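You operate a simulated robot arm through the tools that you are given. There is no shell and no other tool.

You run a simulated two-armed robot. Do the job below in one go: nothing can be reset, and whatever is moved stays where it is left.

JOB
Hold the yellow alarm on the receiving table steady with one hand and press the alarm button to switch it on with the other.

Only the result counts: the job must be done as asked and must still hold three seconds after the hand-in. Knocking over, shifting, dropping, spilling or breaking anything else fails it.

ROBOT AND FRAMES
Two 7-joint arms with three-finger grippers on one trunk, on a base that drives. Base frame: it is fixed to the floor where the robot stands at the start and does not move with it; the origin is under the middle of the robot, x ahead of it, y to its left, z up; the surface under the hand at the start is at about z = 800. Lengths are in mm, angles in degrees, forces in N, time in s.
The left shoulder is at the start at [82, 126, 1133], the right one opposite. With the tool pointing down near the work surface each hand reaches from about 400 to 860 mm from the robot's upright axis, wherever it stands, measured 20 degrees to its own side. Places, roughly: alarm button [500, 200, 800]. Payload 2.94 kg a hand.
Tool frame (each hand has its own): the origin (TCP) lies between the finger pads and is the grasp point; the fingertips stand 30 mm ahead of it; z points along the fingers, y is the line along which they close. Largest opening 128 mm; the body of the gripper starts 93 mm behind the TCP.
Orientation is that of the tool frame in the base frame, as [roll, pitch, yaw] about the fixed x, y, z axes, in that order (R = Rz(yaw) Ry(pitch) Rx(roll)). With the fingers straight down and closing along the base's y, the tool's x points along the base's -x, its y along +y and its z along -z.

CONTROLS
- The arms move only by the tool servo_tool. It takes "left_moves", "right_moves" or both (then of equal length, played together; a hand with none holds still); each is a list that holds one entry, the list of rows, each a list of 7 numbers: the turn, a rotation vector about the tool's x, y, z in units of 5 degrees (1.0 is 5 degrees), then the shift along the tool's x, y, z in units of 50 mm (1.0 is 50 mm), then the closure, from 0 (fully open) to 1 (shut). In form: [[[rx, ry, rz, tx, ty, tz, grip], ...]]. A call has 1 to 20 rows; each row shifts and turns the commanded pose from where the row before left it, along the tool's axes as they then stand. A call with a number of a shift or a turn outside -1 to 1 is refused whole. Each row takes 0.2 s and may step no farther than 50 mm and 8.6 degrees from the row before; otherwise, or with a gripper value out of range, the whole call is refused. A pose out of reach is approached as far as the arm can. The call stops where the force on the tool passes 40 N (or 10 N more than at its start, if that is more) or the arm is blocked; 0.2 s more then pass. Each finger halts on what it meets, pressing with about 26 N; the grip force reading is that of the motor and also rises with nothing between the fingers. The clock runs only during rows and for 0.2 s after the last one: add rows that do not move to give the fingers time. It gives the time, the measured TCP pose, the force on the tool (base axes), the opening and the grip force at its end, in the units of the frame above (readings bear some noise), with the torque about the TCP (base axes, N m) and any sound that the robot's microphone picked up.
- Cameras (640 x 400 px; columns grow to the right, rows downward): "scene" is now at [205.7, 33.3, 1320]; the picture's right is [0.34, -0.94, 0.00], its down [-0.52, -0.19, -0.84] and it looks along [0.79, 0.29, -0.55] (base axes); focal length 273 px, centre (320, 200). "left" rides on the left gripper at [69, 15, -120] in its tool frame; the picture's right is [-0.21, 0.98, 0.00], its down [-0.82, -0.18, -0.54] and it looks along [-0.53, -0.12, 0.84] (tool axes); focal length 251 px, centre (320, 200). "right" rides on the right gripper at [69, -15, -120] in its tool frame; the picture's right is [0.21, 0.98, 0.00], its down [-0.82, 0.18, -0.54] and it looks along [-0.53, 0.12, 0.84] (tool axes); focal length 251 px, centre (320, 200). There is no depth. A picture from a camera that has moved, and an enlarged one, comes with that camera's place and axes in the base frame and with its lens. The place of the scene camera against the robot may be out by one fixed shift of up to 25 mm in any direction.
- snapshot(camera): a new picture of that camera. It takes no simulated time.
- slide_trunk(by): slides the trunk up (or, below 0, down) by that many mm; the arms and the scene camera ride with it, the base frame stays. It gives what a move gives, with no picture.
- base_move(legs): drives the robot by 1 to 6 legs, each [ahead, left, turn to the left] in mm, mm and degrees, along the robot's own axes; the way and the turn of a leg run together, so that a leg with both is an arc; at most 1500 mm and 180 degrees a leg. The arms and the cameras ride along, it lands a little off, and it stops where it bumps. It gives what a move gives.
- pan_tilt(pan, tilt): turns the head with the scene camera to pan (to the left, within 80 degrees either way) and tilt (down, from -29 to 69), counted from straight ahead of the robot. It gives what a move gives.
- enlarge(camera, box): a new picture of the part [left, top, right, bottom] of that camera's present view, enlarged. It takes no simulated time.
- finish_job(): hands the job in; it is judged then, once.

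Nothing tells you exact positions but the pictures and the camera data. Unless the task says otherwise, let go and move clear before handing in.

The tools are called as a command line: name --argument value ..., lists and objects as JSON in quotes. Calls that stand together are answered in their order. servo_tool: Moves the arms, as the interface text tells. Its arguments: {"type":"object","properties":{"left_moves":{"type":"array"},"right_moves":{"type":"array"}},"required":[]} The other tools are called the same way: slide_trunk (by) slides the trunk up or down; base_move (legs) drives the base; pan_tilt (pan, tilt) turns the head that bears the scene camera; snapshot (camera) takes a picture; enlarge (camera, box) takes an enlarged picture of a part of a camera's view; finish_job () hands the job in.

At the start:

```text
t: 0.0
left_tcp_pos: [442.5, 409.3, 1152.3]
left_orientation: [-179.9, 0.0, 180.0]
left_contact_force: [-0.4, -0.5, 0.3]
left_moment: [-0.04, 0.03, 0.02]
left_width: 127.8
left_grip_force: 0.0
right_tcp_pos: [568.0, -46.5, 1093.7]
right_orientation: [180.0, 0.0, -179.9]
right_contact_force: [0.0, -0.5, -0.4]
right_moment: [-0.02, 0.01, 0.04]
right_width: 127.7
right_grip_force: 0.0
trunk travel left (down, up): [-350.0, 197.0]
robot x, y, heading: [-0.7, 0.6, 0.1]
head pan, tilt: [20.0, 33.3]
```

scene: 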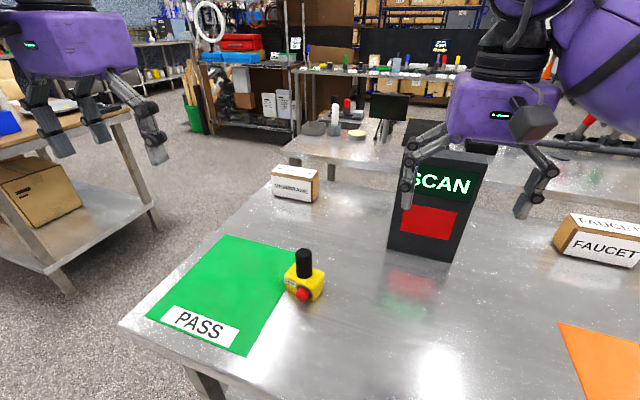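
right: 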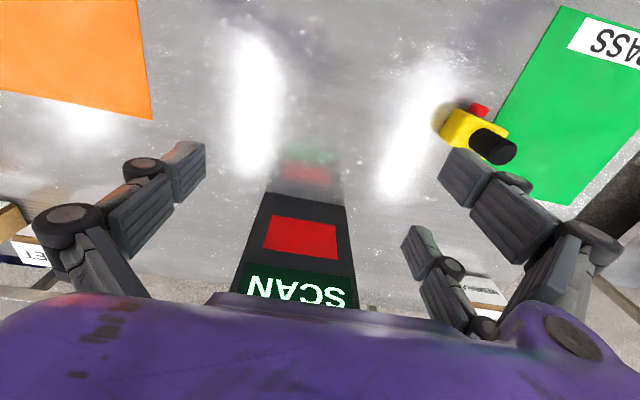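
left: 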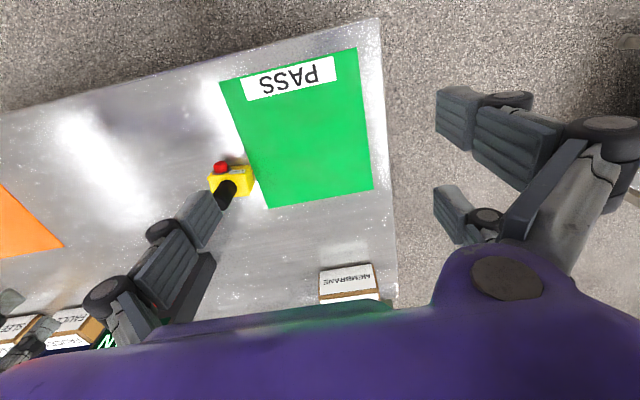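

The yellow alarm stands beside the green PASS mat, with a black post on top and a red button on the side facing the robot. I'll look closer before moving anything.

enlarge --camera "scene" --box '[260, 230, 350, 320]'

enlarge --camera "left" --box '[190, 140, 280, 220]'

enlarge --camera "right" --box '[420, 80, 540, 180]'

```text
4.44 times, centred on (305, 275) of scene
camera zoom: at [205.7, 33.3, 1320.0], right [0.34, -0.94, 0.0], down [-0.52, -0.19, -0.84], along [0.79, 0.29, -0.55], focal length 1212 px, centre (387, -133)
```

zoom: 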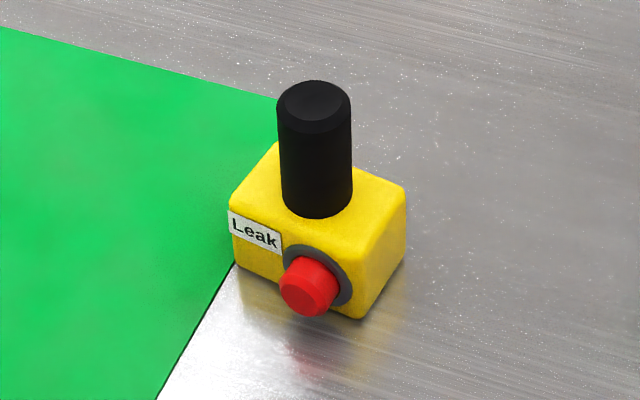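

```text
5.00 times, centred on (235, 180) of left
camera zoom: at [373.7, 422.3, 1271.2], right [0.21, 0.98, 0.0], down [0.82, -0.18, 0.54], along [0.53, -0.12, -0.84], focal length 1257 px, centre (745, 300)
```

zoom: 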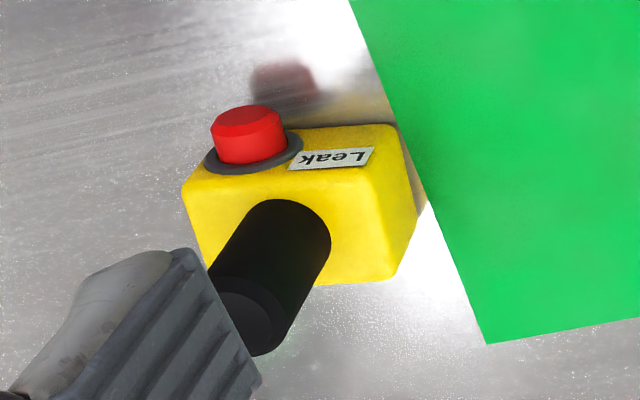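

```text
4.00 times, centred on (480, 130) of right
camera zoom: at [499.4, -61.0, 1213.3], right [-0.21, 0.98, 0.0], down [0.82, 0.18, 0.54], along [0.53, 0.12, -0.84], focal length 1006 px, centre (-320, 480)
```

zoom: 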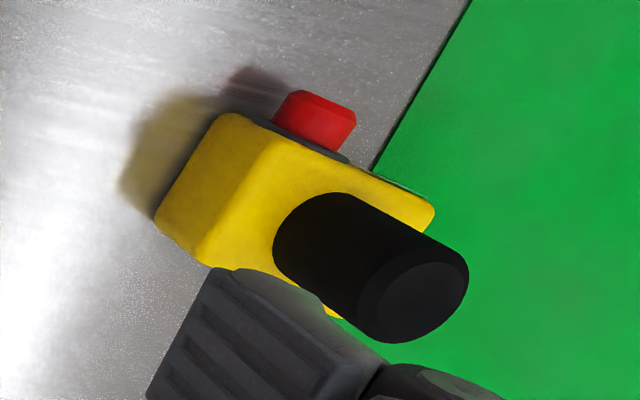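

The alarm's box is about 70 × 50 × 45 mm, centred near (575, 199). The black post is about 35 mm across with its top at roughly (574, 199, 911). The red button faces the robot at about (538, 189, 829). I'll hold the post with the left hand from above, so I'm first bringing the open left hand over it, staying high.

servo_tool --left_moves '[[[0, 0, 0, -0.329, -0.525, 0.2, 0], [0, 0, 0, -0.329, -0.525, 0.2, 0], [0, 0, 0, -0.329, -0.525, 0.2, 0], [0, 0, 0, -0.329, -0.525, 0.2, 0], [0, 0, 0, -0.329, -0.525, 0.2, 0], [0, 0, 0, -0.329, -0.525, 0.2, 0], [0, 0, 0, -0.329, -0.525, 0.2, 0], [0, 0, 0, -0.329, -0.525, 0.2, 0], [0, 0, 0, 0, 0, 0, 0], [0, 0, 0, 0, 0, 0, 0]]]'

snapshot --camera "left"

snapshot --camera "scene"

snapshot --camera "right"

```text
t: 2.2
left_tcp_pos: [573.6, 199.9, 1071.4]
left_orientation: [180.0, 0.1, 180.0]
left_contact_force: [-1.0, 0.7, -0.3]
left_moment: [0.0, 0.01, -0.02]
left_width: 128.2
left_grip_force: 0.0
right_tcp_pos: [569.5, -46.8, 1093.0]
right_orientation: [-180.0, 0.0, -179.9]
right_contact_force: [0.7, 0.3, 0.0]
right_moment: [0.02, 0.04, 0.02]
right_width: 128.0
right_grip_force: 0.1
trunk travel left (down, up): [-350.0, 197.0]
robot x, y, heading: [-0.4, 0.6, 0.1]
head pan, tilt: [20.0, 33.3]
```

```text
taken
camera left: at [506.0, 213.1, 1191.1], right [0.21, 0.98, 0.0], down [0.82, -0.18, 0.54], along [0.53, -0.12, -0.84], focal length 251 px, centre (320, 200)
```

left: 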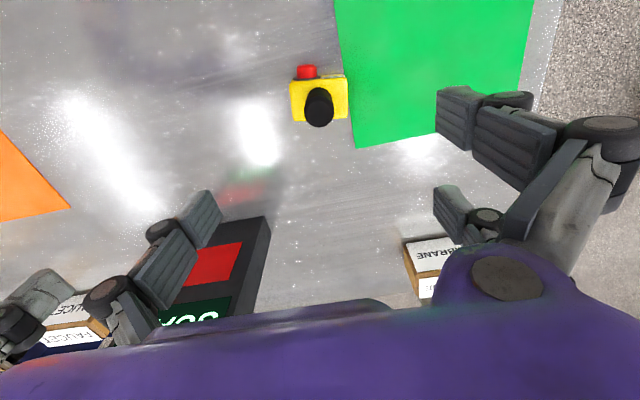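

```text
taken
camera scene: at [206.0, 33.0, 1320.0], right [0.34, -0.94, 0.0], down [-0.52, -0.19, -0.84], along [0.79, 0.29, -0.55], focal length 273 px, centre (320, 200)
```

scene: 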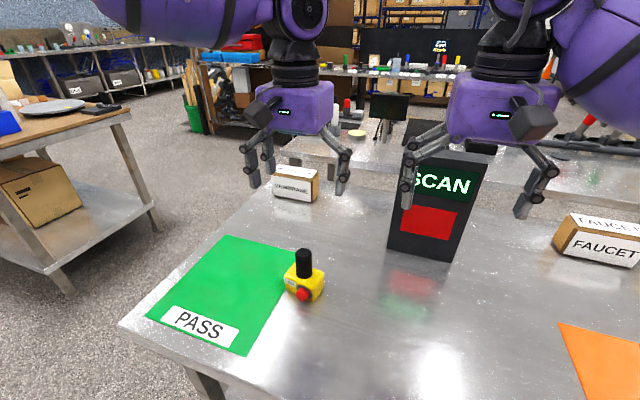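

```text
taken
camera right: at [499.6, -61.2, 1213.2], right [-0.21, 0.98, 0.0], down [0.82, 0.18, 0.54], along [0.53, 0.12, -0.84], focal length 251 px, centre (320, 200)
```

right: 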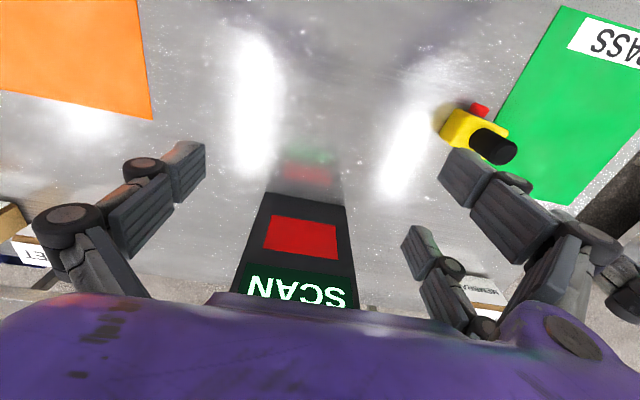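

enlarge --camera "left" --box '[275, 50, 365, 140]'

```text
4.44 times, centred on (320, 95) of left
camera zoom: at [506.0, 213.1, 1191.1], right [0.21, 0.98, 0.0], down [0.82, -0.18, 0.54], along [0.53, -0.12, -0.84], focal length 1118 px, centre (320, 667)
```

zoom: 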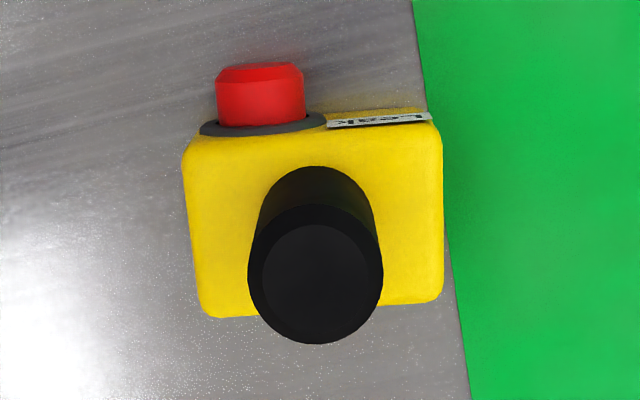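

The left hand is nearly centred: the post top works out to about (572.5, 197.7). I'll correct for that, descend to just above the post, and check again.

servo_tool --left_moves '[[[0, 0, 0, 0.022, -0.044, 0.4, 0], [0, 0, 0, 0, 0, 0.5, 0], [0, 0, 0, 0, 0, 0.5, 0], [0, 0, 0, 0, 0, 0.5, 0], [0, 0, 0, 0, 0, 0, 0], [0, 0, 0, 0, 0, 0, 0]]]'

snapshot --camera "left"

snapshot --camera "scene"

```text
t: 3.6
left_tcp_pos: [572.5, 195.2, 977.0]
left_orientation: [-180.0, 0.0, 180.0]
left_contact_force: [0.0, -0.4, 0.1]
left_moment: [0.0, -0.03, -0.01]
left_width: 128.0
left_grip_force: 0.0
right_tcp_pos: [569.0, -46.6, 1092.0]
right_orientation: [180.0, 0.0, 179.9]
right_contact_force: [0.0, -0.1, 0.2]
right_moment: [0.01, 0.02, -0.02]
right_width: 128.2
right_grip_force: 0.0
trunk travel left (down, up): [-350.0, 197.0]
robot x, y, heading: [-1.5, -3.7, -0.2]
head pan, tilt: [20.0, 33.3]
```

```text
taken
camera left: at [504.0, 210.1, 1096.8], right [0.21, 0.98, 0.0], down [0.82, -0.18, 0.54], along [0.53, -0.12, -0.84], focal length 251 px, centre (320, 200)
```

left: 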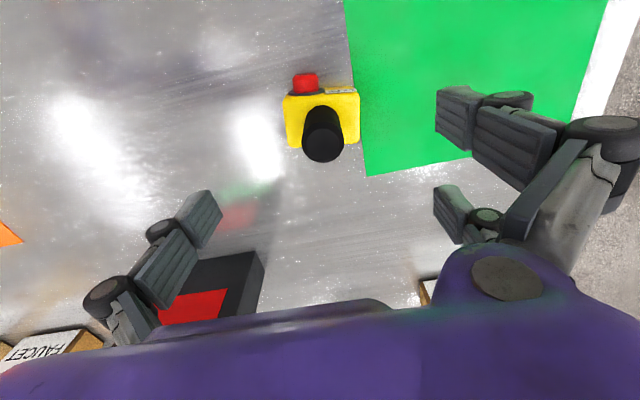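

```text
taken
camera scene: at [205.9, 33.3, 1320.0], right [0.34, -0.94, 0.0], down [-0.52, -0.19, -0.84], along [0.79, 0.29, -0.55], focal length 273 px, centre (320, 200)
```

scene: 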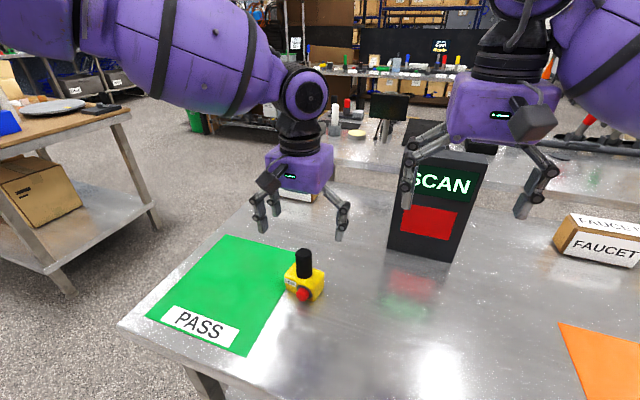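

enlarge --camera "left" --box '[265, 60, 385, 180]'

servo_tool --left_moves '[[[0, 0, 0, 0, 0, 0, 0], [0, 0, 0, 0, 0, 0, 0]]]'

enlarge --camera "left" --box '[265, 60, 385, 180]'

```text
3.33 times, centred on (325, 120) of left
camera zoom: at [504.0, 210.1, 1096.8], right [0.21, 0.98, 0.0], down [0.82, -0.18, 0.54], along [0.53, -0.12, -0.84], focal length 838 px, centre (303, 467)
```

zoom: 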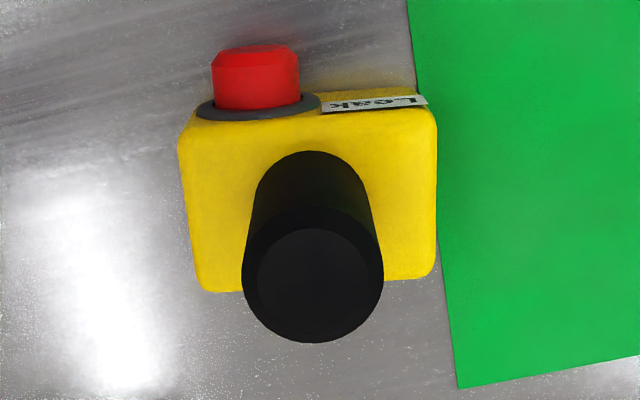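

```text
t: 4.2
left_tcp_pos: [572.7, 196.8, 978.5]
left_orientation: [-180.0, 0.0, -180.0]
left_contact_force: [0.6, 0.1, -0.2]
left_moment: [0.03, 0.03, 0.01]
left_width: 128.2
left_grip_force: 0.1
right_tcp_pos: [568.5, -45.0, 1093.2]
right_orientation: [-179.9, 0.0, 180.0]
right_contact_force: [0.0, -0.7, -0.1]
right_moment: [0.0, -0.01, 0.04]
right_width: 128.2
right_grip_force: 0.1
trunk travel left (down, up): [-350.0, 197.0]
robot x, y, heading: [3.6, -2.3, -0.4]
head pan, tilt: [20.0, 33.3]
```

```text
3.33 times, centred on (325, 120) of left
camera zoom: at [503.9, 210.0, 1097.0], right [0.21, 0.98, 0.0], down [0.82, -0.18, 0.54], along [0.53, -0.12, -0.84], focal length 838 px, centre (303, 467)
```

zoom: 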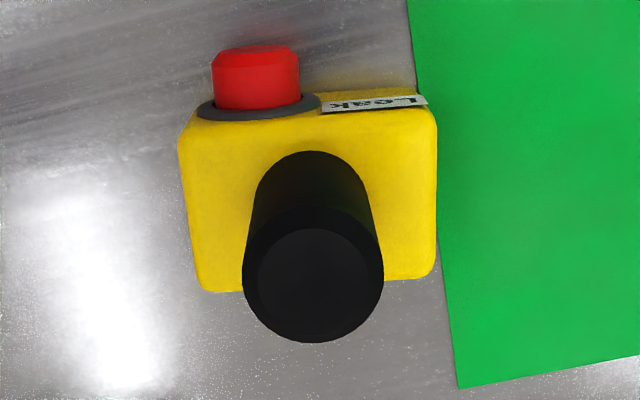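

The post sits about 2.5 mm to the left of the hand's midline. I'll correct that, lower the open fingers around it, and check before closing.

servo_tool --left_moves '[[[0, 0, 0, 0.02, 0.05, 0, 0], [0, 0, 0, 0, 0, 0.4, 0], [0, 0, 0, 0, 0, 0.4, 0], [0, 0, 0, 0, 0, 0.4, 0], [0, 0, 0, 0, 0, 0.4, 0], [0, 0, 0, 0, 0, 0.24, 0], [0, 0, 0, 0, 0, 0, 0], [0, 0, 0, 0, 0, 0, 0]]]'

snapshot --camera "left"

snapshot --camera "scene"

enlarge --camera "scene" --box '[220, 180, 380, 320]'

snapshot --camera "right"

```text
t: 6.0
left_tcp_pos: [572.8, 199.7, 885.1]
left_orientation: [-179.9, 0.0, 180.0]
left_contact_force: [-0.6, 0.6, -0.4]
left_moment: [0.0, 0.02, -0.01]
left_width: 128.0
left_grip_force: 0.1
right_tcp_pos: [569.3, -45.7, 1092.5]
right_orientation: [-180.0, 0.0, -179.9]
right_contact_force: [-0.6, 0.1, 0.1]
right_moment: [0.01, -0.01, 0.0]
right_width: 127.9
right_grip_force: 0.0
trunk travel left (down, up): [-350.0, 197.0]
robot x, y, heading: [-1.9, 0.6, -0.1]
head pan, tilt: [20.0, 33.3]
```

```text
taken
camera left: at [504.2, 212.1, 1004.7], right [0.21, 0.98, 0.0], down [0.82, -0.18, 0.54], along [0.53, -0.12, -0.84], focal length 251 px, centre (320, 200)
```

left: 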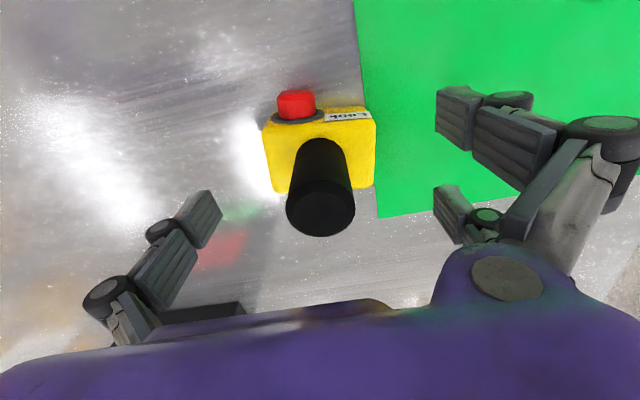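

```text
taken
camera scene: at [205.8, 33.3, 1320.0], right [0.34, -0.94, 0.0], down [-0.52, -0.19, -0.84], along [0.79, 0.29, -0.55], focal length 273 px, centre (320, 200)
```

scene: 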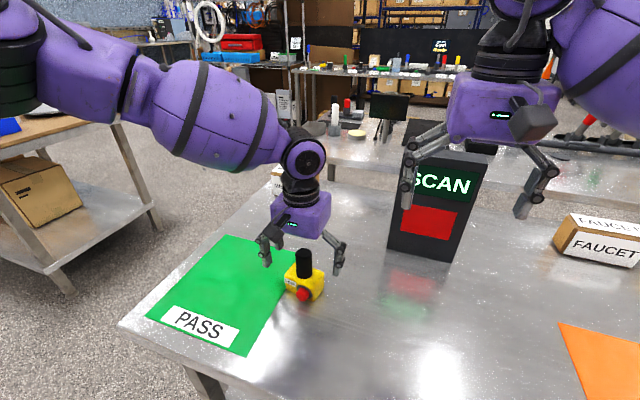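

```text
2.86 times, centred on (300, 250) of scene
camera zoom: at [205.8, 33.3, 1320.0], right [0.34, -0.94, 0.0], down [-0.52, -0.19, -0.84], along [0.79, 0.29, -0.55], focal length 779 px, centre (377, 57)
```

zoom: 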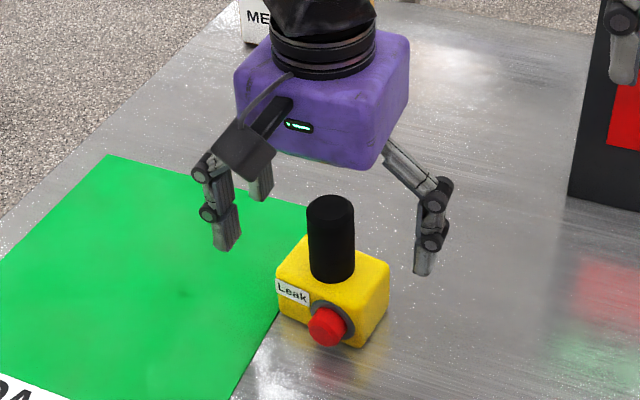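

```text
taken
camera right: at [499.4, -60.9, 1213.3], right [-0.21, 0.98, 0.0], down [0.82, 0.18, 0.54], along [0.53, 0.12, -0.84], focal length 251 px, centre (320, 200)
```

right: 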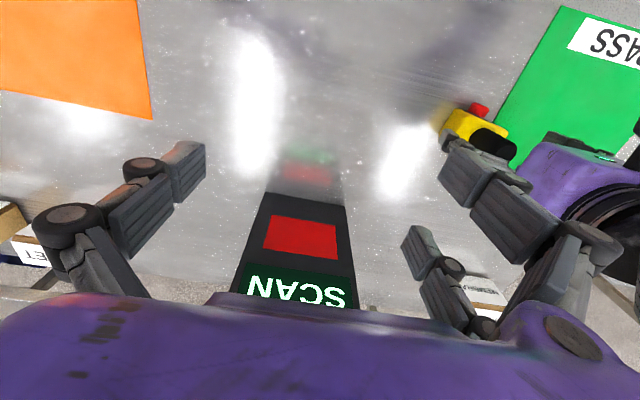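

The fingers now straddle the post with clearance on both sides, tips below the post top and above the box. I'll close on it.

servo_tool --left_moves '[[[0, 0, 0, 0, 0, 0, 0.3], [0, 0, 0, 0, 0, 0, 0.5], [0, 0, 0, 0, 0, 0, 0.6], [0, 0, 0, 0, 0, 0, 0.7], [0, 0, 0, 0, 0, 0, 0.8], [0, 0, 0, 0, 0, 0, 1], [0, 0, 0, 0, 0, 0, 1], [0, 0, 0, 0, 0, 0, 1]]]'

snapshot --camera "left"

enlarge --camera "scene" --box '[220, 180, 380, 320]'

```text
t: 7.8
left_tcp_pos: [572.1, 198.0, 884.5]
left_orientation: [-180.0, 0.0, -180.0]
left_contact_force: [-0.9, -0.6, 0.1]
left_moment: [-0.15, 0.0, -0.01]
left_width: 19.1
left_grip_force: 26.0
right_tcp_pos: [568.4, -44.8, 1093.0]
right_orientation: [-180.0, 0.1, -180.0]
right_contact_force: [-0.1, 0.4, 0.1]
right_moment: [-0.02, 0.01, -0.01]
right_width: 127.9
right_grip_force: 0.2
trunk travel left (down, up): [-350.0, 197.0]
robot x, y, heading: [-1.2, 1.9, -0.0]
head pan, tilt: [20.0, 33.3]
```

```text
taken
camera left: at [504.0, 211.9, 1004.9], right [0.21, 0.98, 0.0], down [0.82, -0.18, 0.54], along [0.53, -0.12, -0.84], focal length 251 px, centre (320, 200)
```

left: 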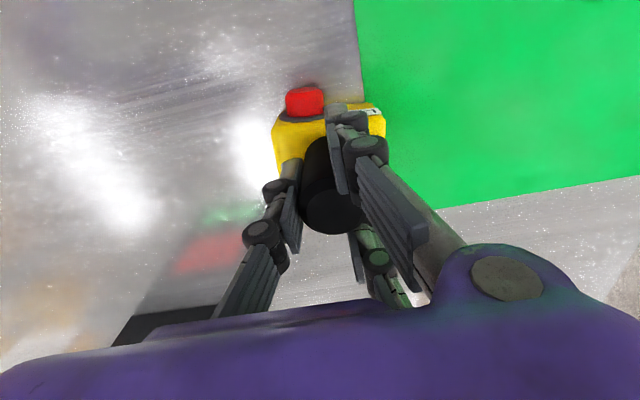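

```text
2.86 times, centred on (300, 250) of scene
camera zoom: at [205.7, 33.2, 1320.0], right [0.34, -0.94, 0.0], down [-0.52, -0.19, -0.84], along [0.79, 0.29, -0.55], focal length 779 px, centre (377, 57)
```

zoom: 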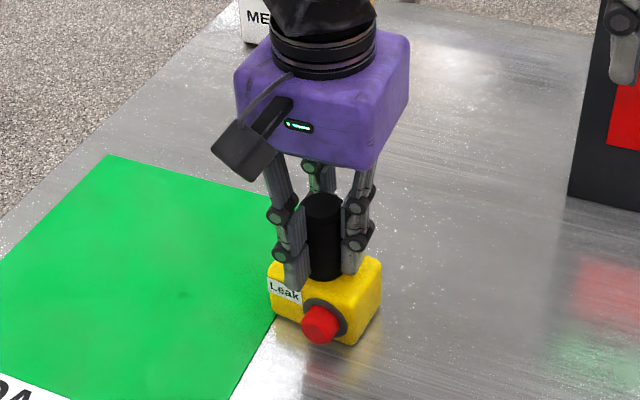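

The hand has closed on the post with 26 N, and the alarm shifted a few millimetres to the left. I'll look closely at the grip and the button before planning the press.

enlarge --camera "left" --box '[250, 70, 410, 250]'

enlarge --camera "scene" --box '[270, 220, 350, 300]'

enlarge --camera "right" --box '[420, 80, 540, 180]'

```text
2.22 times, centred on (330, 160) of left
camera zoom: at [504.0, 211.9, 1004.9], right [0.21, 0.98, 0.0], down [0.82, -0.18, 0.54], along [0.53, -0.12, -0.84], focal length 559 px, centre (298, 289)
```

zoom: 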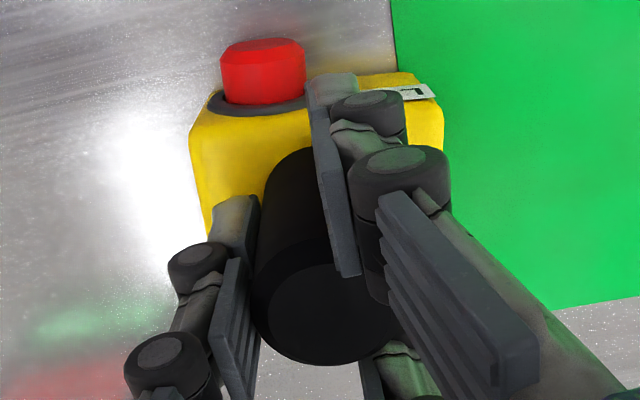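

```text
5.00 times, centred on (310, 260) of scene
camera zoom: at [205.7, 33.2, 1320.0], right [0.34, -0.94, 0.0], down [-0.52, -0.19, -0.84], along [0.79, 0.29, -0.55], focal length 1363 px, centre (370, -100)
```

zoom: 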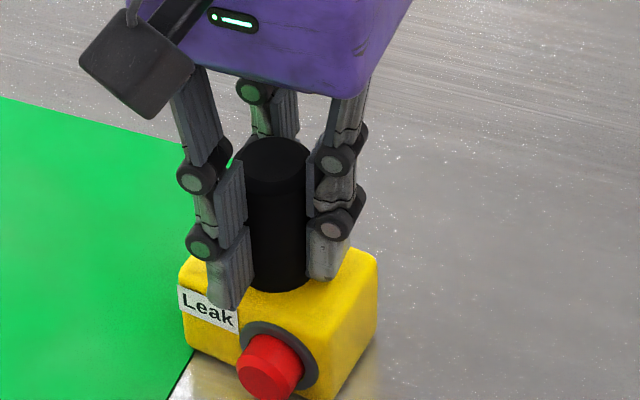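

```text
4.00 times, centred on (480, 130) of right
camera zoom: at [499.3, -61.0, 1213.3], right [-0.21, 0.98, 0.0], down [0.82, 0.18, 0.54], along [0.53, 0.12, -0.84], focal length 1006 px, centre (-320, 480)
```

zoom: 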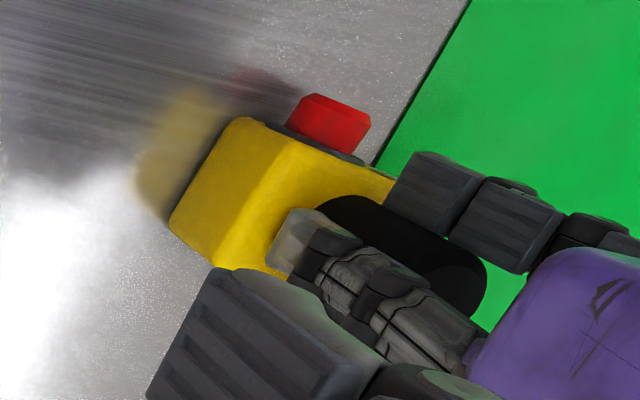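

The alarm is firmly held. From both wrist cameras I place the button cap centre at about (538, 194, 829), its face at about x = 530. To press, the right hand should come tilted from the robot's side with its single finger leading. First I'll back it away and turn it about the vertical while shutting its fingers, leaving the left hand still.

servo_tool --right_moves '[[[0, 0, 0, 0.6, 0, 0, 0.2], [0, 0, 0, 0.6, 0, 0, 0.4], [0, 0, 0, 0.6, 0, 0, 0.6], [0, 0, 0, 0.6, 0, 0, 0.8], [0, 0, -1, 0, 0, 0, 1], [0, 0, -1, 0, 0, 0, 1], [0, 0, -1, 0, 0, 0, 1], [0, 0, -1, 0, 0, 0, 1], [0, 0, -1, 0, 0, 0, 1], [0, 0, -1, 0, 0, 0, 1], [0, 0, -1, 0, 0, 0, 1], [0, 0, -1, 0, 0, 0, 1], [0, 0, -1, 0, 0, 0, 1], [0, 0, -1, 0, 0, 0, 1], [0, 0, -1, 0, 0, 0, 1], [0, 0, -1, 0, 0, 0, 1], [0, 0, -1, 0, 0, 0, 1], [0, 0, -1, 0, 0, 0, 1], [0, 0, -1, 0, 0, 0, 1], [0, 0, -1, 0, 0, 0, 1]]]' --left_moves '[[[0, 0, 0, 0, 0, 0, 1], [0, 0, 0, 0, 0, 0, 1], [0, 0, 0, 0, 0, 0, 1], [0, 0, 0, 0, 0, 0, 1], [0, 0, 0, 0, 0, 0, 1], [0, 0, 0, 0, 0, 0, 1], [0, 0, 0, 0, 0, 0, 1], [0, 0, 0, 0, 0, 0, 1], [0, 0, 0, 0, 0, 0, 1], [0, 0, 0, 0, 0, 0, 1], [0, 0, 0, 0, 0, 0, 1], [0, 0, 0, 0, 0, 0, 1], [0, 0, 0, 0, 0, 0, 1], [0, 0, 0, 0, 0, 0, 1], [0, 0, 0, 0, 0, 0, 1], [0, 0, 0, 0, 0, 0, 1], [0, 0, 0, 0, 0, 0, 1], [0, 0, 0, 0, 0, 0, 1], [0, 0, 0, 0, 0, 0, 1], [0, 0, 0, 0, 0, 0, 1]]]'

snapshot --camera "right"

snapshot --camera "scene"

```text
t: 12.0
left_tcp_pos: [572.8, 197.3, 885.8]
left_orientation: [-180.0, 0.0, 179.9]
left_contact_force: [-0.4, -0.2, -0.3]
left_moment: [0.0, -0.02, 0.01]
left_width: 0.0
left_grip_force: 3.1
right_tcp_pos: [447.6, -45.8, 1092.2]
right_orientation: [-180.0, 0.1, -99.9]
right_contact_force: [-0.3, -0.3, 0.1]
right_moment: [0.05, 0.02, -0.03]
right_width: 0.0
right_grip_force: 3.0
trunk travel left (down, up): [-350.0, 197.0]
robot x, y, heading: [-0.7, -4.9, -0.3]
head pan, tilt: [20.0, 33.3]
```

```text
taken
camera right: at [451.2, -116.1, 1213.0], right [-1.0, -0.04, 0.0], down [-0.04, 0.84, 0.54], along [-0.02, 0.54, -0.84], focal length 251 px, centre (320, 200)
```

right: 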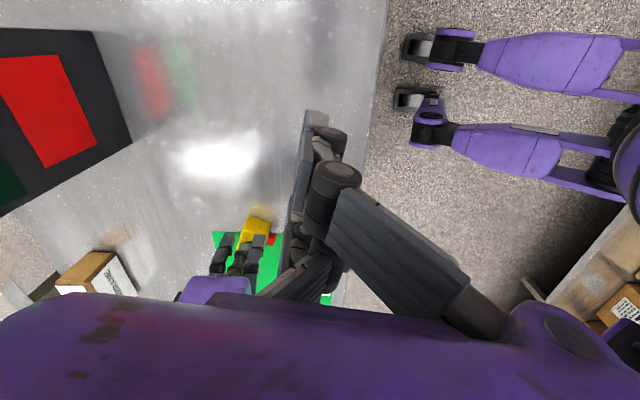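

```text
taken
camera scene: at [205.7, 33.3, 1320.0], right [0.34, -0.94, 0.0], down [-0.52, -0.19, -0.84], along [0.79, 0.29, -0.55], focal length 273 px, centre (320, 200)
```

scene: 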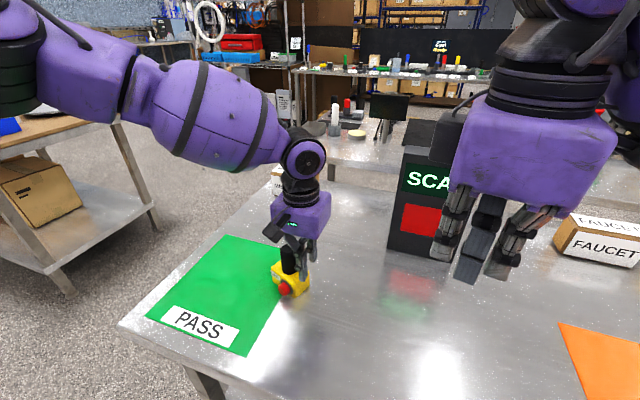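

The left gripper now reads fully shut, so the post has slipped out of the grip. I'll look closely at where the alarm stands now.

enlarge --camera "scene" --box '[240, 200, 350, 310]'

snapshot --camera "left"

enlarge --camera "right" --box '[190, 190, 300, 300]'

```text
3.64 times, centred on (295, 255) of scene
camera zoom: at [205.7, 33.3, 1320.0], right [0.34, -0.94, 0.0], down [-0.52, -0.19, -0.84], along [0.79, 0.29, -0.55], focal length 992 px, centre (411, 0)
```

zoom: 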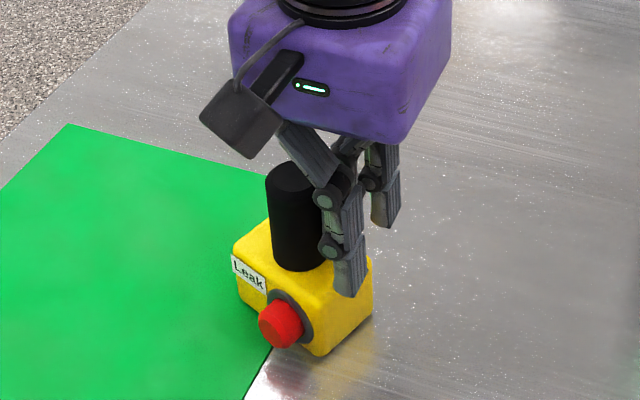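

```text
taken
camera left: at [504.2, 212.0, 1004.8], right [0.21, 0.98, 0.0], down [0.82, -0.18, 0.54], along [0.53, -0.12, -0.84], focal length 251 px, centre (320, 200)
```

left: 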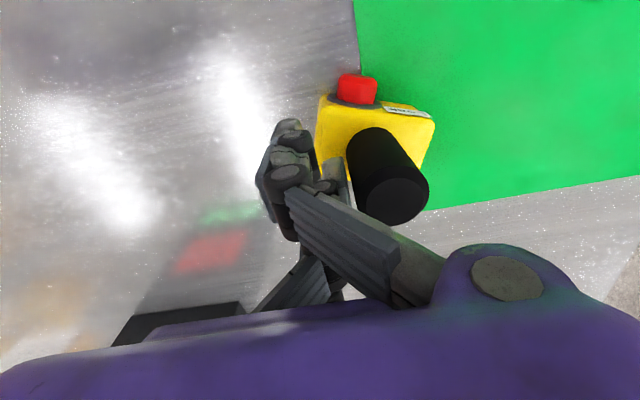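

```text
3.64 times, centred on (245, 245) of right
camera zoom: at [451.2, -116.1, 1213.0], right [-1.0, -0.04, 0.0], down [-0.04, 0.84, 0.54], along [-0.02, 0.54, -0.84], focal length 914 px, centre (593, 36)
```

zoom: 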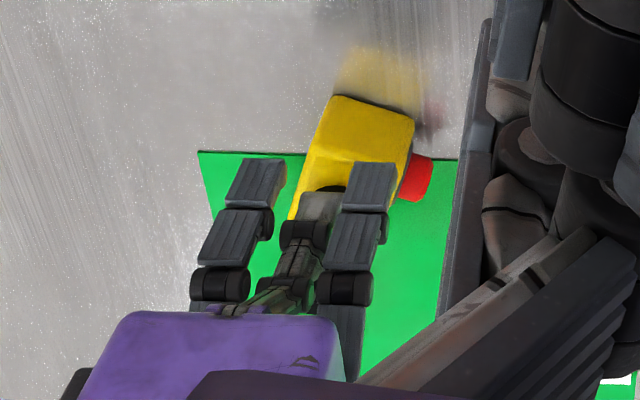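

The single finger squeezed the post out through the gap between the paired fingers. The alarm still stands upright, now a little to the left. I'll slide the closed left hand away to the right, lift it, and re-measure so I can grip the wider box instead.

servo_tool --left_moves '[[[0, 0, 0, 0, -0.4, 0, 1], [0, 0, 0, 0, -0.4, 0, 1], [0, 0, 0, 0, 0, 0, 1], [0, 0, 0, 0, 0, -0.7, 1], [0, 0, 0, 0, 0, -0.7, 1], [0, 0, 0, 0, 0, -0.7, 1], [0, 0, 0, 0, 0, -0.7, 0.8], [0, 0, 0, 0, 0, 0, 0], [0, 0, 0, 0, 0, 0, 0], [0, 0, 0, 0, 0, 0, 0], [0, 0, 0, 0, 0, 0, 0]]]'

enlarge --camera "left" --box '[275, 50, 395, 150]'

snapshot --camera "left"

enlarge --camera "scene" --box '[240, 200, 350, 310]'

enlarge --camera "right" --box '[190, 190, 300, 300]'

```text
t: 14.4
left_tcp_pos: [571.8, 159.9, 1024.5]
left_orientation: [-180.0, 0.0, -180.0]
left_contact_force: [0.9, -0.4, 0.7]
left_moment: [0.02, 0.0, 0.02]
left_width: 127.6
left_grip_force: 0.0
right_tcp_pos: [448.0, -44.9, 1092.6]
right_orientation: [180.0, 0.0, -100.0]
right_contact_force: [-0.6, 0.5, -0.3]
right_moment: [0.0, -0.01, -0.05]
right_width: 0.1
right_grip_force: 3.3
trunk travel left (down, up): [-350.0, 197.0]
robot x, y, heading: [1.1, 1.8, -0.1]
head pan, tilt: [20.0, 33.3]
```

```text
4.00 times, centred on (335, 100) of left
camera zoom: at [503.8, 172.9, 1144.2], right [0.21, 0.98, 0.0], down [0.82, -0.18, 0.54], along [0.53, -0.12, -0.84], focal length 1006 px, centre (260, 600)
```

zoom: 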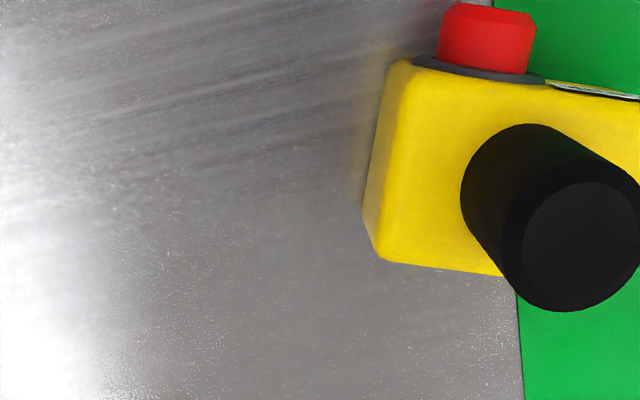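

```text
taken
camera left: at [503.8, 172.9, 1144.2], right [0.21, 0.98, 0.0], down [0.82, -0.18, 0.54], along [0.53, -0.12, -0.84], focal length 251 px, centre (320, 200)
```

left: 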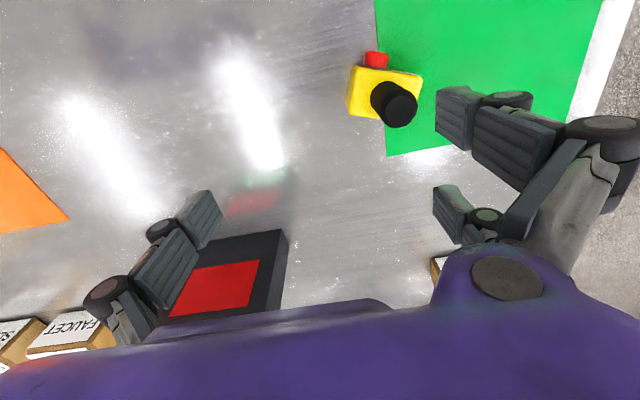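

```text
3.64 times, centred on (295, 255) of scene
camera zoom: at [205.7, 33.3, 1320.0], right [0.34, -0.94, 0.0], down [-0.52, -0.19, -0.84], along [0.79, 0.29, -0.55], focal length 992 px, centre (411, 0)
```

zoom: 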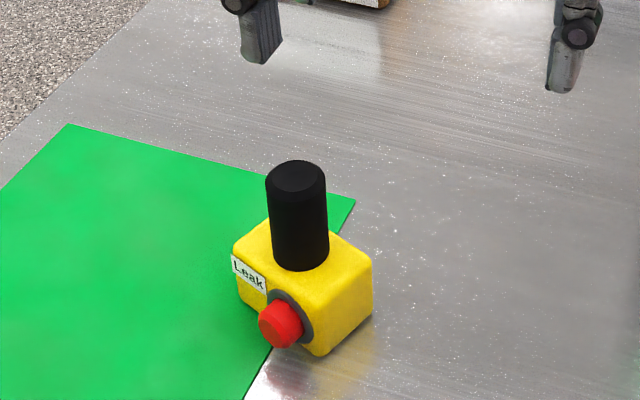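

```text
3.64 times, centred on (245, 245) of right
camera zoom: at [451.2, -116.1, 1213.0], right [-1.0, -0.04, 0.0], down [-0.04, 0.84, 0.54], along [-0.02, 0.54, -0.84], focal length 914 px, centre (593, 36)
```

zoom: 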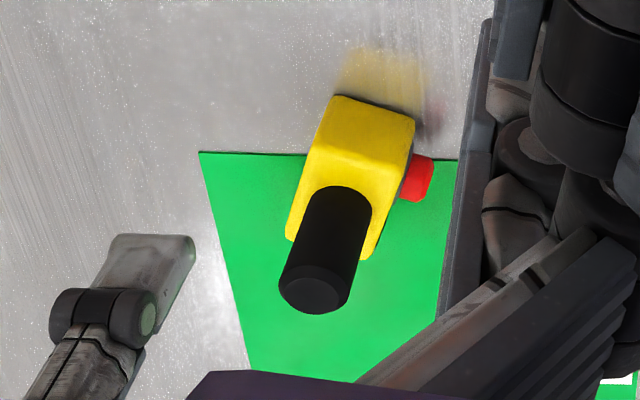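

The alarm is upright and free. Its post is now near (574, 231), and the box is turned roughly 15°. I'll centre the left hand over it and measure precisely.

servo_tool --left_moves '[[[0, 0, 0, -0.02, 0.73, 0, 0], [0, 0, 0, -0.02, 0.73, 0, 0], [0, 0, 0, 0, 0, 0, 0], [0, 0, 0, 0, 0, 0, 0]]]'

enlarge --camera "left" --box '[265, 40, 375, 150]'

snapshot --camera "right"

```text
t: 15.4
left_tcp_pos: [573.7, 233.4, 1026.4]
left_orientation: [-180.0, 0.0, -180.0]
left_contact_force: [0.6, 0.1, 0.5]
left_moment: [-0.01, 0.01, 0.0]
left_width: 128.1
left_grip_force: 0.0
right_tcp_pos: [448.6, -45.8, 1092.9]
right_orientation: [-180.0, -0.1, -100.0]
right_contact_force: [0.2, 0.1, -0.4]
right_moment: [-0.03, 0.0, -0.02]
right_width: 0.1
right_grip_force: 3.5
trunk travel left (down, up): [-350.0, 197.0]
robot x, y, heading: [1.1, 2.9, 0.1]
head pan, tilt: [20.0, 33.3]
```

```text
3.64 times, centred on (320, 95) of left
camera zoom: at [506.1, 246.2, 1146.3], right [0.21, 0.98, 0.0], down [0.82, -0.18, 0.54], along [0.53, -0.12, -0.84], focal length 914 px, centre (320, 582)
```

zoom: 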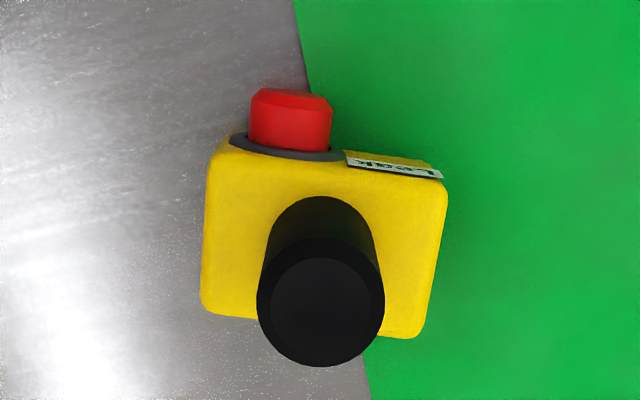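

```text
taken
camera right: at [451.1, -115.8, 1213.1], right [-1.0, -0.04, 0.0], down [-0.04, 0.84, 0.54], along [-0.02, 0.54, -0.84], focal length 251 px, centre (320, 200)
```

right: 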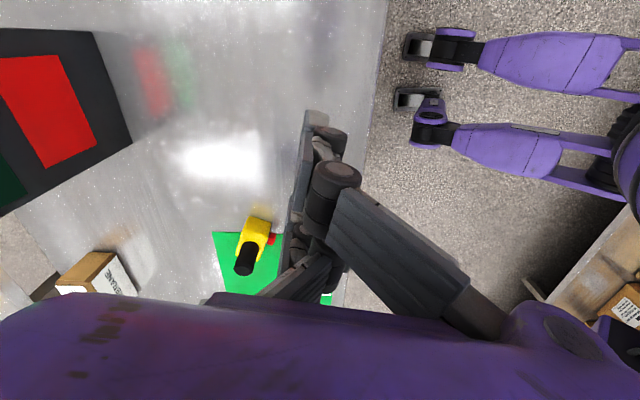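

The box is about 72 × 50 mm, centred at (573, 231.5) and turned −20°. I'll turn the left hand to match, so its fingers can close on the two side faces, and descend partway.

servo_tool --left_moves '[[[0, 0, 0, 0.038, 0.006, 0, 0], [0, 0, 1, 0, 0, 0, 0], [0, 0, 1, 0, 0, 0, 0], [0, 0, 1, 0, 0, 0, 0], [0, 0, 1, 0, 0, 0, 0], [0, 0, 0, 0, 0, 0.5, 0], [0, 0, 0, 0, 0, 0.5, 0], [0, 0, 0, 0, 0, 0.5, 0], [0, 0, 0, 0, 0, 0.3, 0], [0, 0, 0, 0, 0, 0, 0], [0, 0, 0, 0, 0, 0, 0], [0, 0, 0, 0, 0, 0, 0]]]'

snapshot --camera "left"

enlarge --camera "left" --box '[245, 70, 385, 220]'

enlarge --camera "scene" --box '[220, 180, 360, 320]'

```text
t: 18.0
left_tcp_pos: [571.8, 232.8, 934.8]
left_orientation: [-180.0, 0.0, 160.1]
left_contact_force: [0.6, 0.5, -0.2]
left_moment: [-0.06, 0.0, 0.02]
left_width: 127.8
left_grip_force: 0.1
right_tcp_pos: [447.7, -45.0, 1092.3]
right_orientation: [-180.0, 0.1, -100.0]
right_contact_force: [-0.3, 0.9, 0.0]
right_moment: [0.02, 0.01, -0.06]
right_width: 0.0
right_grip_force: 2.8
trunk travel left (down, up): [-350.0, 197.0]
robot x, y, heading: [5.6, 2.3, 0.2]
head pan, tilt: [20.0, 33.3]
```

```text
taken
camera left: at [513.0, 268.7, 1054.4], right [0.54, 0.84, 0.0], down [0.71, -0.45, 0.54], along [0.46, -0.29, -0.84], focal length 251 px, centre (320, 200)
```

left: 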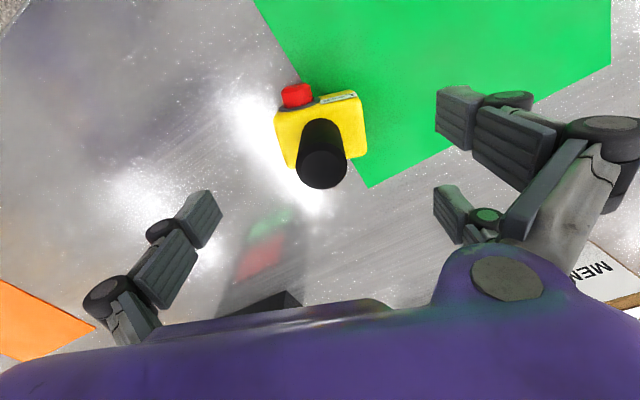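

```text
2.67 times, centred on (315, 145) of left
camera zoom: at [513.0, 268.7, 1054.4], right [0.54, 0.84, 0.0], down [0.71, -0.45, 0.54], along [0.46, -0.29, -0.84], focal length 670 px, centre (333, 347)
```

zoom: 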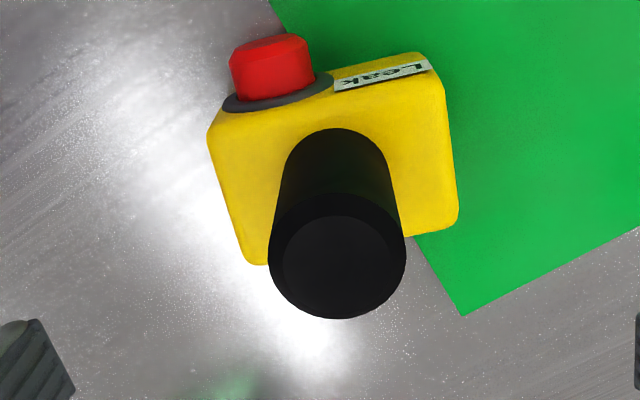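

```text
2.86 times, centred on (290, 250) of scene
camera zoom: at [205.7, 33.3, 1320.0], right [0.34, -0.94, 0.0], down [-0.52, -0.19, -0.84], along [0.79, 0.29, -0.55], focal length 779 px, centre (406, 57)
```

zoom: 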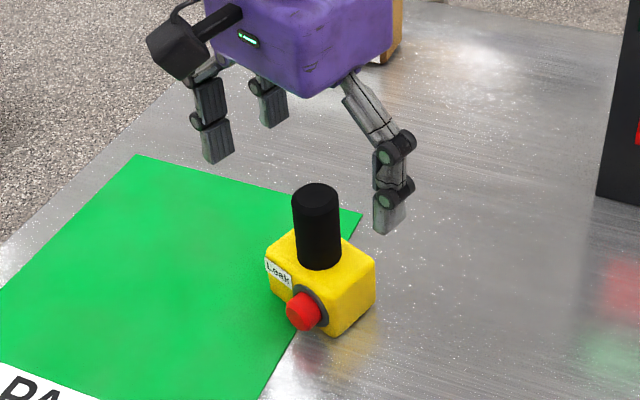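

The hand is aligned with the box to about 1 mm and 1°. I'll lower the open fingers to either side of the box.

servo_tool --left_moves '[[[0, 0, 0, 0, 0.02, 0.35, 0], [0, 0, 0, 0, 0, 0.35, 0], [0, 0, 0, 0, 0, 0.35, 0], [0, 0, 0, 0, 0, 0.35, 0], [0, 0, 0, 0, 0, 0.38, 0], [0, 0, 0, 0, 0, 0, 0], [0, 0, 0, 0, 0, 0, 0], [0, 0, 0, 0, 0, 0, 0]]]'

snapshot --camera "left"

enlarge --camera "scene" --box '[220, 180, 360, 320]'

enlarge --camera "right" --box '[170, 170, 320, 320]'

```text
t: 19.8
left_tcp_pos: [571.9, 233.3, 847.3]
left_orientation: [179.9, 0.1, 160.0]
left_contact_force: [0.0, -0.5, 0.0]
left_moment: [-0.02, -0.02, 0.0]
left_width: 128.0
left_grip_force: 0.1
right_tcp_pos: [447.6, -45.4, 1092.7]
right_orientation: [-180.0, 0.0, -100.0]
right_contact_force: [0.1, -0.1, 0.3]
right_moment: [-0.01, 0.0, 0.03]
right_width: 0.0
right_grip_force: 3.0
trunk travel left (down, up): [-350.0, 197.0]
robot x, y, heading: [-1.7, -0.1, -0.2]
head pan, tilt: [20.0, 33.3]
```

```text
taken
camera left: at [513.7, 269.6, 965.8], right [0.54, 0.84, 0.0], down [0.71, -0.45, 0.54], along [0.46, -0.29, -0.84], focal length 251 px, centre (320, 200)
```

left: 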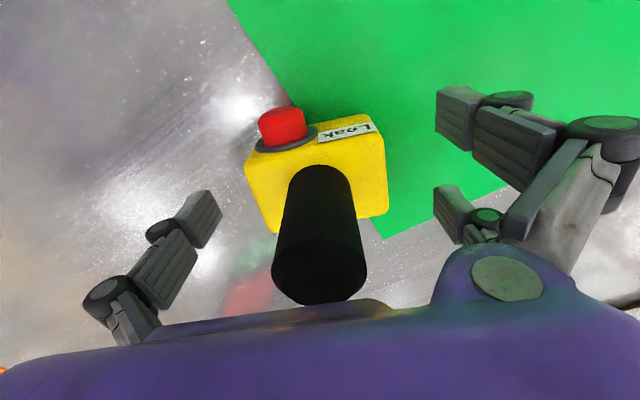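

```text
2.86 times, centred on (290, 250) of scene
camera zoom: at [205.7, 33.3, 1320.0], right [0.34, -0.94, 0.0], down [-0.52, -0.19, -0.84], along [0.79, 0.29, -0.55], focal length 779 px, centre (406, 57)
```

zoom: 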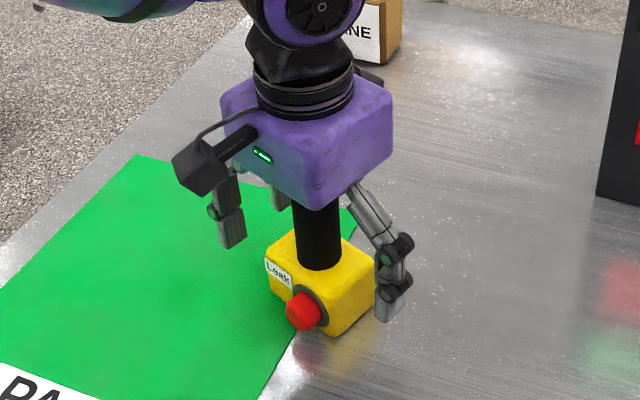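

```text
2.67 times, centred on (245, 245) of right
camera zoom: at [451.1, -116.2, 1213.1], right [-1.0, -0.04, 0.0], down [-0.04, 0.84, 0.54], along [-0.02, 0.54, -0.84], focal length 670 px, centre (520, 80)
```

zoom: 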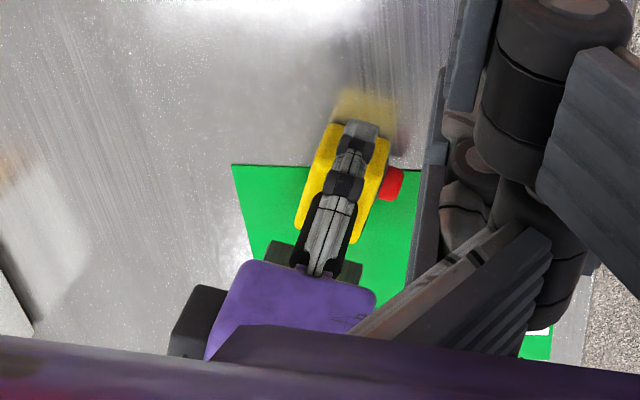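

The finger tips sit a little high on the box sides, so I'll lower 8 mm more. Then I'll close slowly in stages and watch the opening.

servo_tool --left_moves '[[[0, 0, 0, 0, 0, 0.16, 0], [0, 0, 0, 0, 0, 0, 0.1], [0, 0, 0, 0, 0, 0, 0.2], [0, 0, 0, 0, 0, 0, 0.3], [0, 0, 0, 0, 0, 0, 0.38], [0, 0, 0, 0, 0, 0, 0.44], [0, 0, 0, 0, 0, 0, 0.5], [0, 0, 0, 0, 0, 0, 0.5], [0, 0, 0, 0, 0, 0, 0.5]]]'

snapshot --camera "left"

enlarge --camera "scene" --box '[240, 220, 340, 320]'

enlarge --camera "right" --box '[190, 190, 300, 300]'

```text
t: 21.8
left_tcp_pos: [573.5, 231.9, 839.2]
left_orientation: [180.0, 0.0, 160.0]
left_contact_force: [-0.1, 1.4, 1.5]
left_moment: [0.08, 0.03, 0.01]
left_width: 74.6
left_grip_force: 26.4
right_tcp_pos: [448.0, -45.1, 1092.4]
right_orientation: [-179.9, 0.1, -100.0]
right_contact_force: [-0.1, -0.1, 0.2]
right_moment: [0.03, 0.03, 0.01]
right_width: 0.0
right_grip_force: 2.8
trunk travel left (down, up): [-350.0, 197.0]
robot x, y, heading: [-1.9, -1.2, -0.0]
head pan, tilt: [20.0, 33.3]
```

```text
taken
camera left: at [513.7, 269.0, 957.6], right [0.54, 0.84, 0.0], down [0.71, -0.45, 0.54], along [0.46, -0.29, -0.84], focal length 251 px, centre (320, 200)
```

left: 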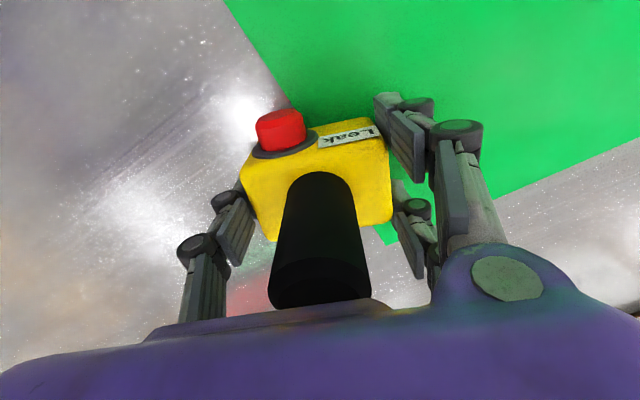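

```text
4.00 times, centred on (290, 270) of scene
camera zoom: at [205.7, 33.3, 1320.0], right [0.34, -0.94, 0.0], down [-0.52, -0.19, -0.84], along [0.79, 0.29, -0.55], focal length 1091 px, centre (440, -80)
```

zoom: 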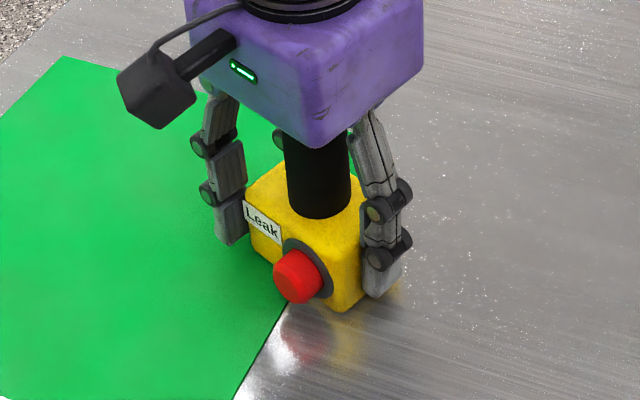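

```text
3.64 times, centred on (245, 245) of right
camera zoom: at [451.1, -116.1, 1213.1], right [-1.0, -0.04, 0.0], down [-0.04, 0.84, 0.54], along [-0.02, 0.54, -0.84], focal length 914 px, centre (593, 36)
```

zoom: 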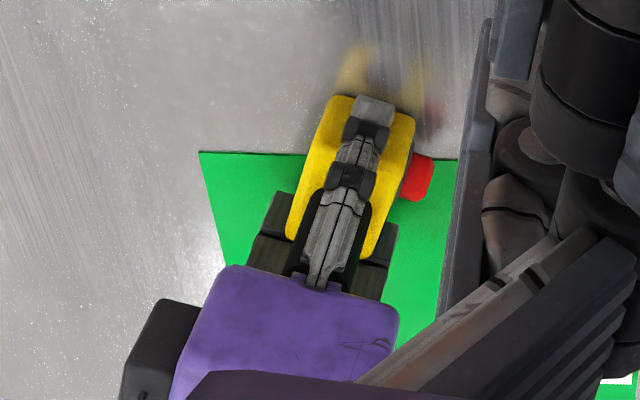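

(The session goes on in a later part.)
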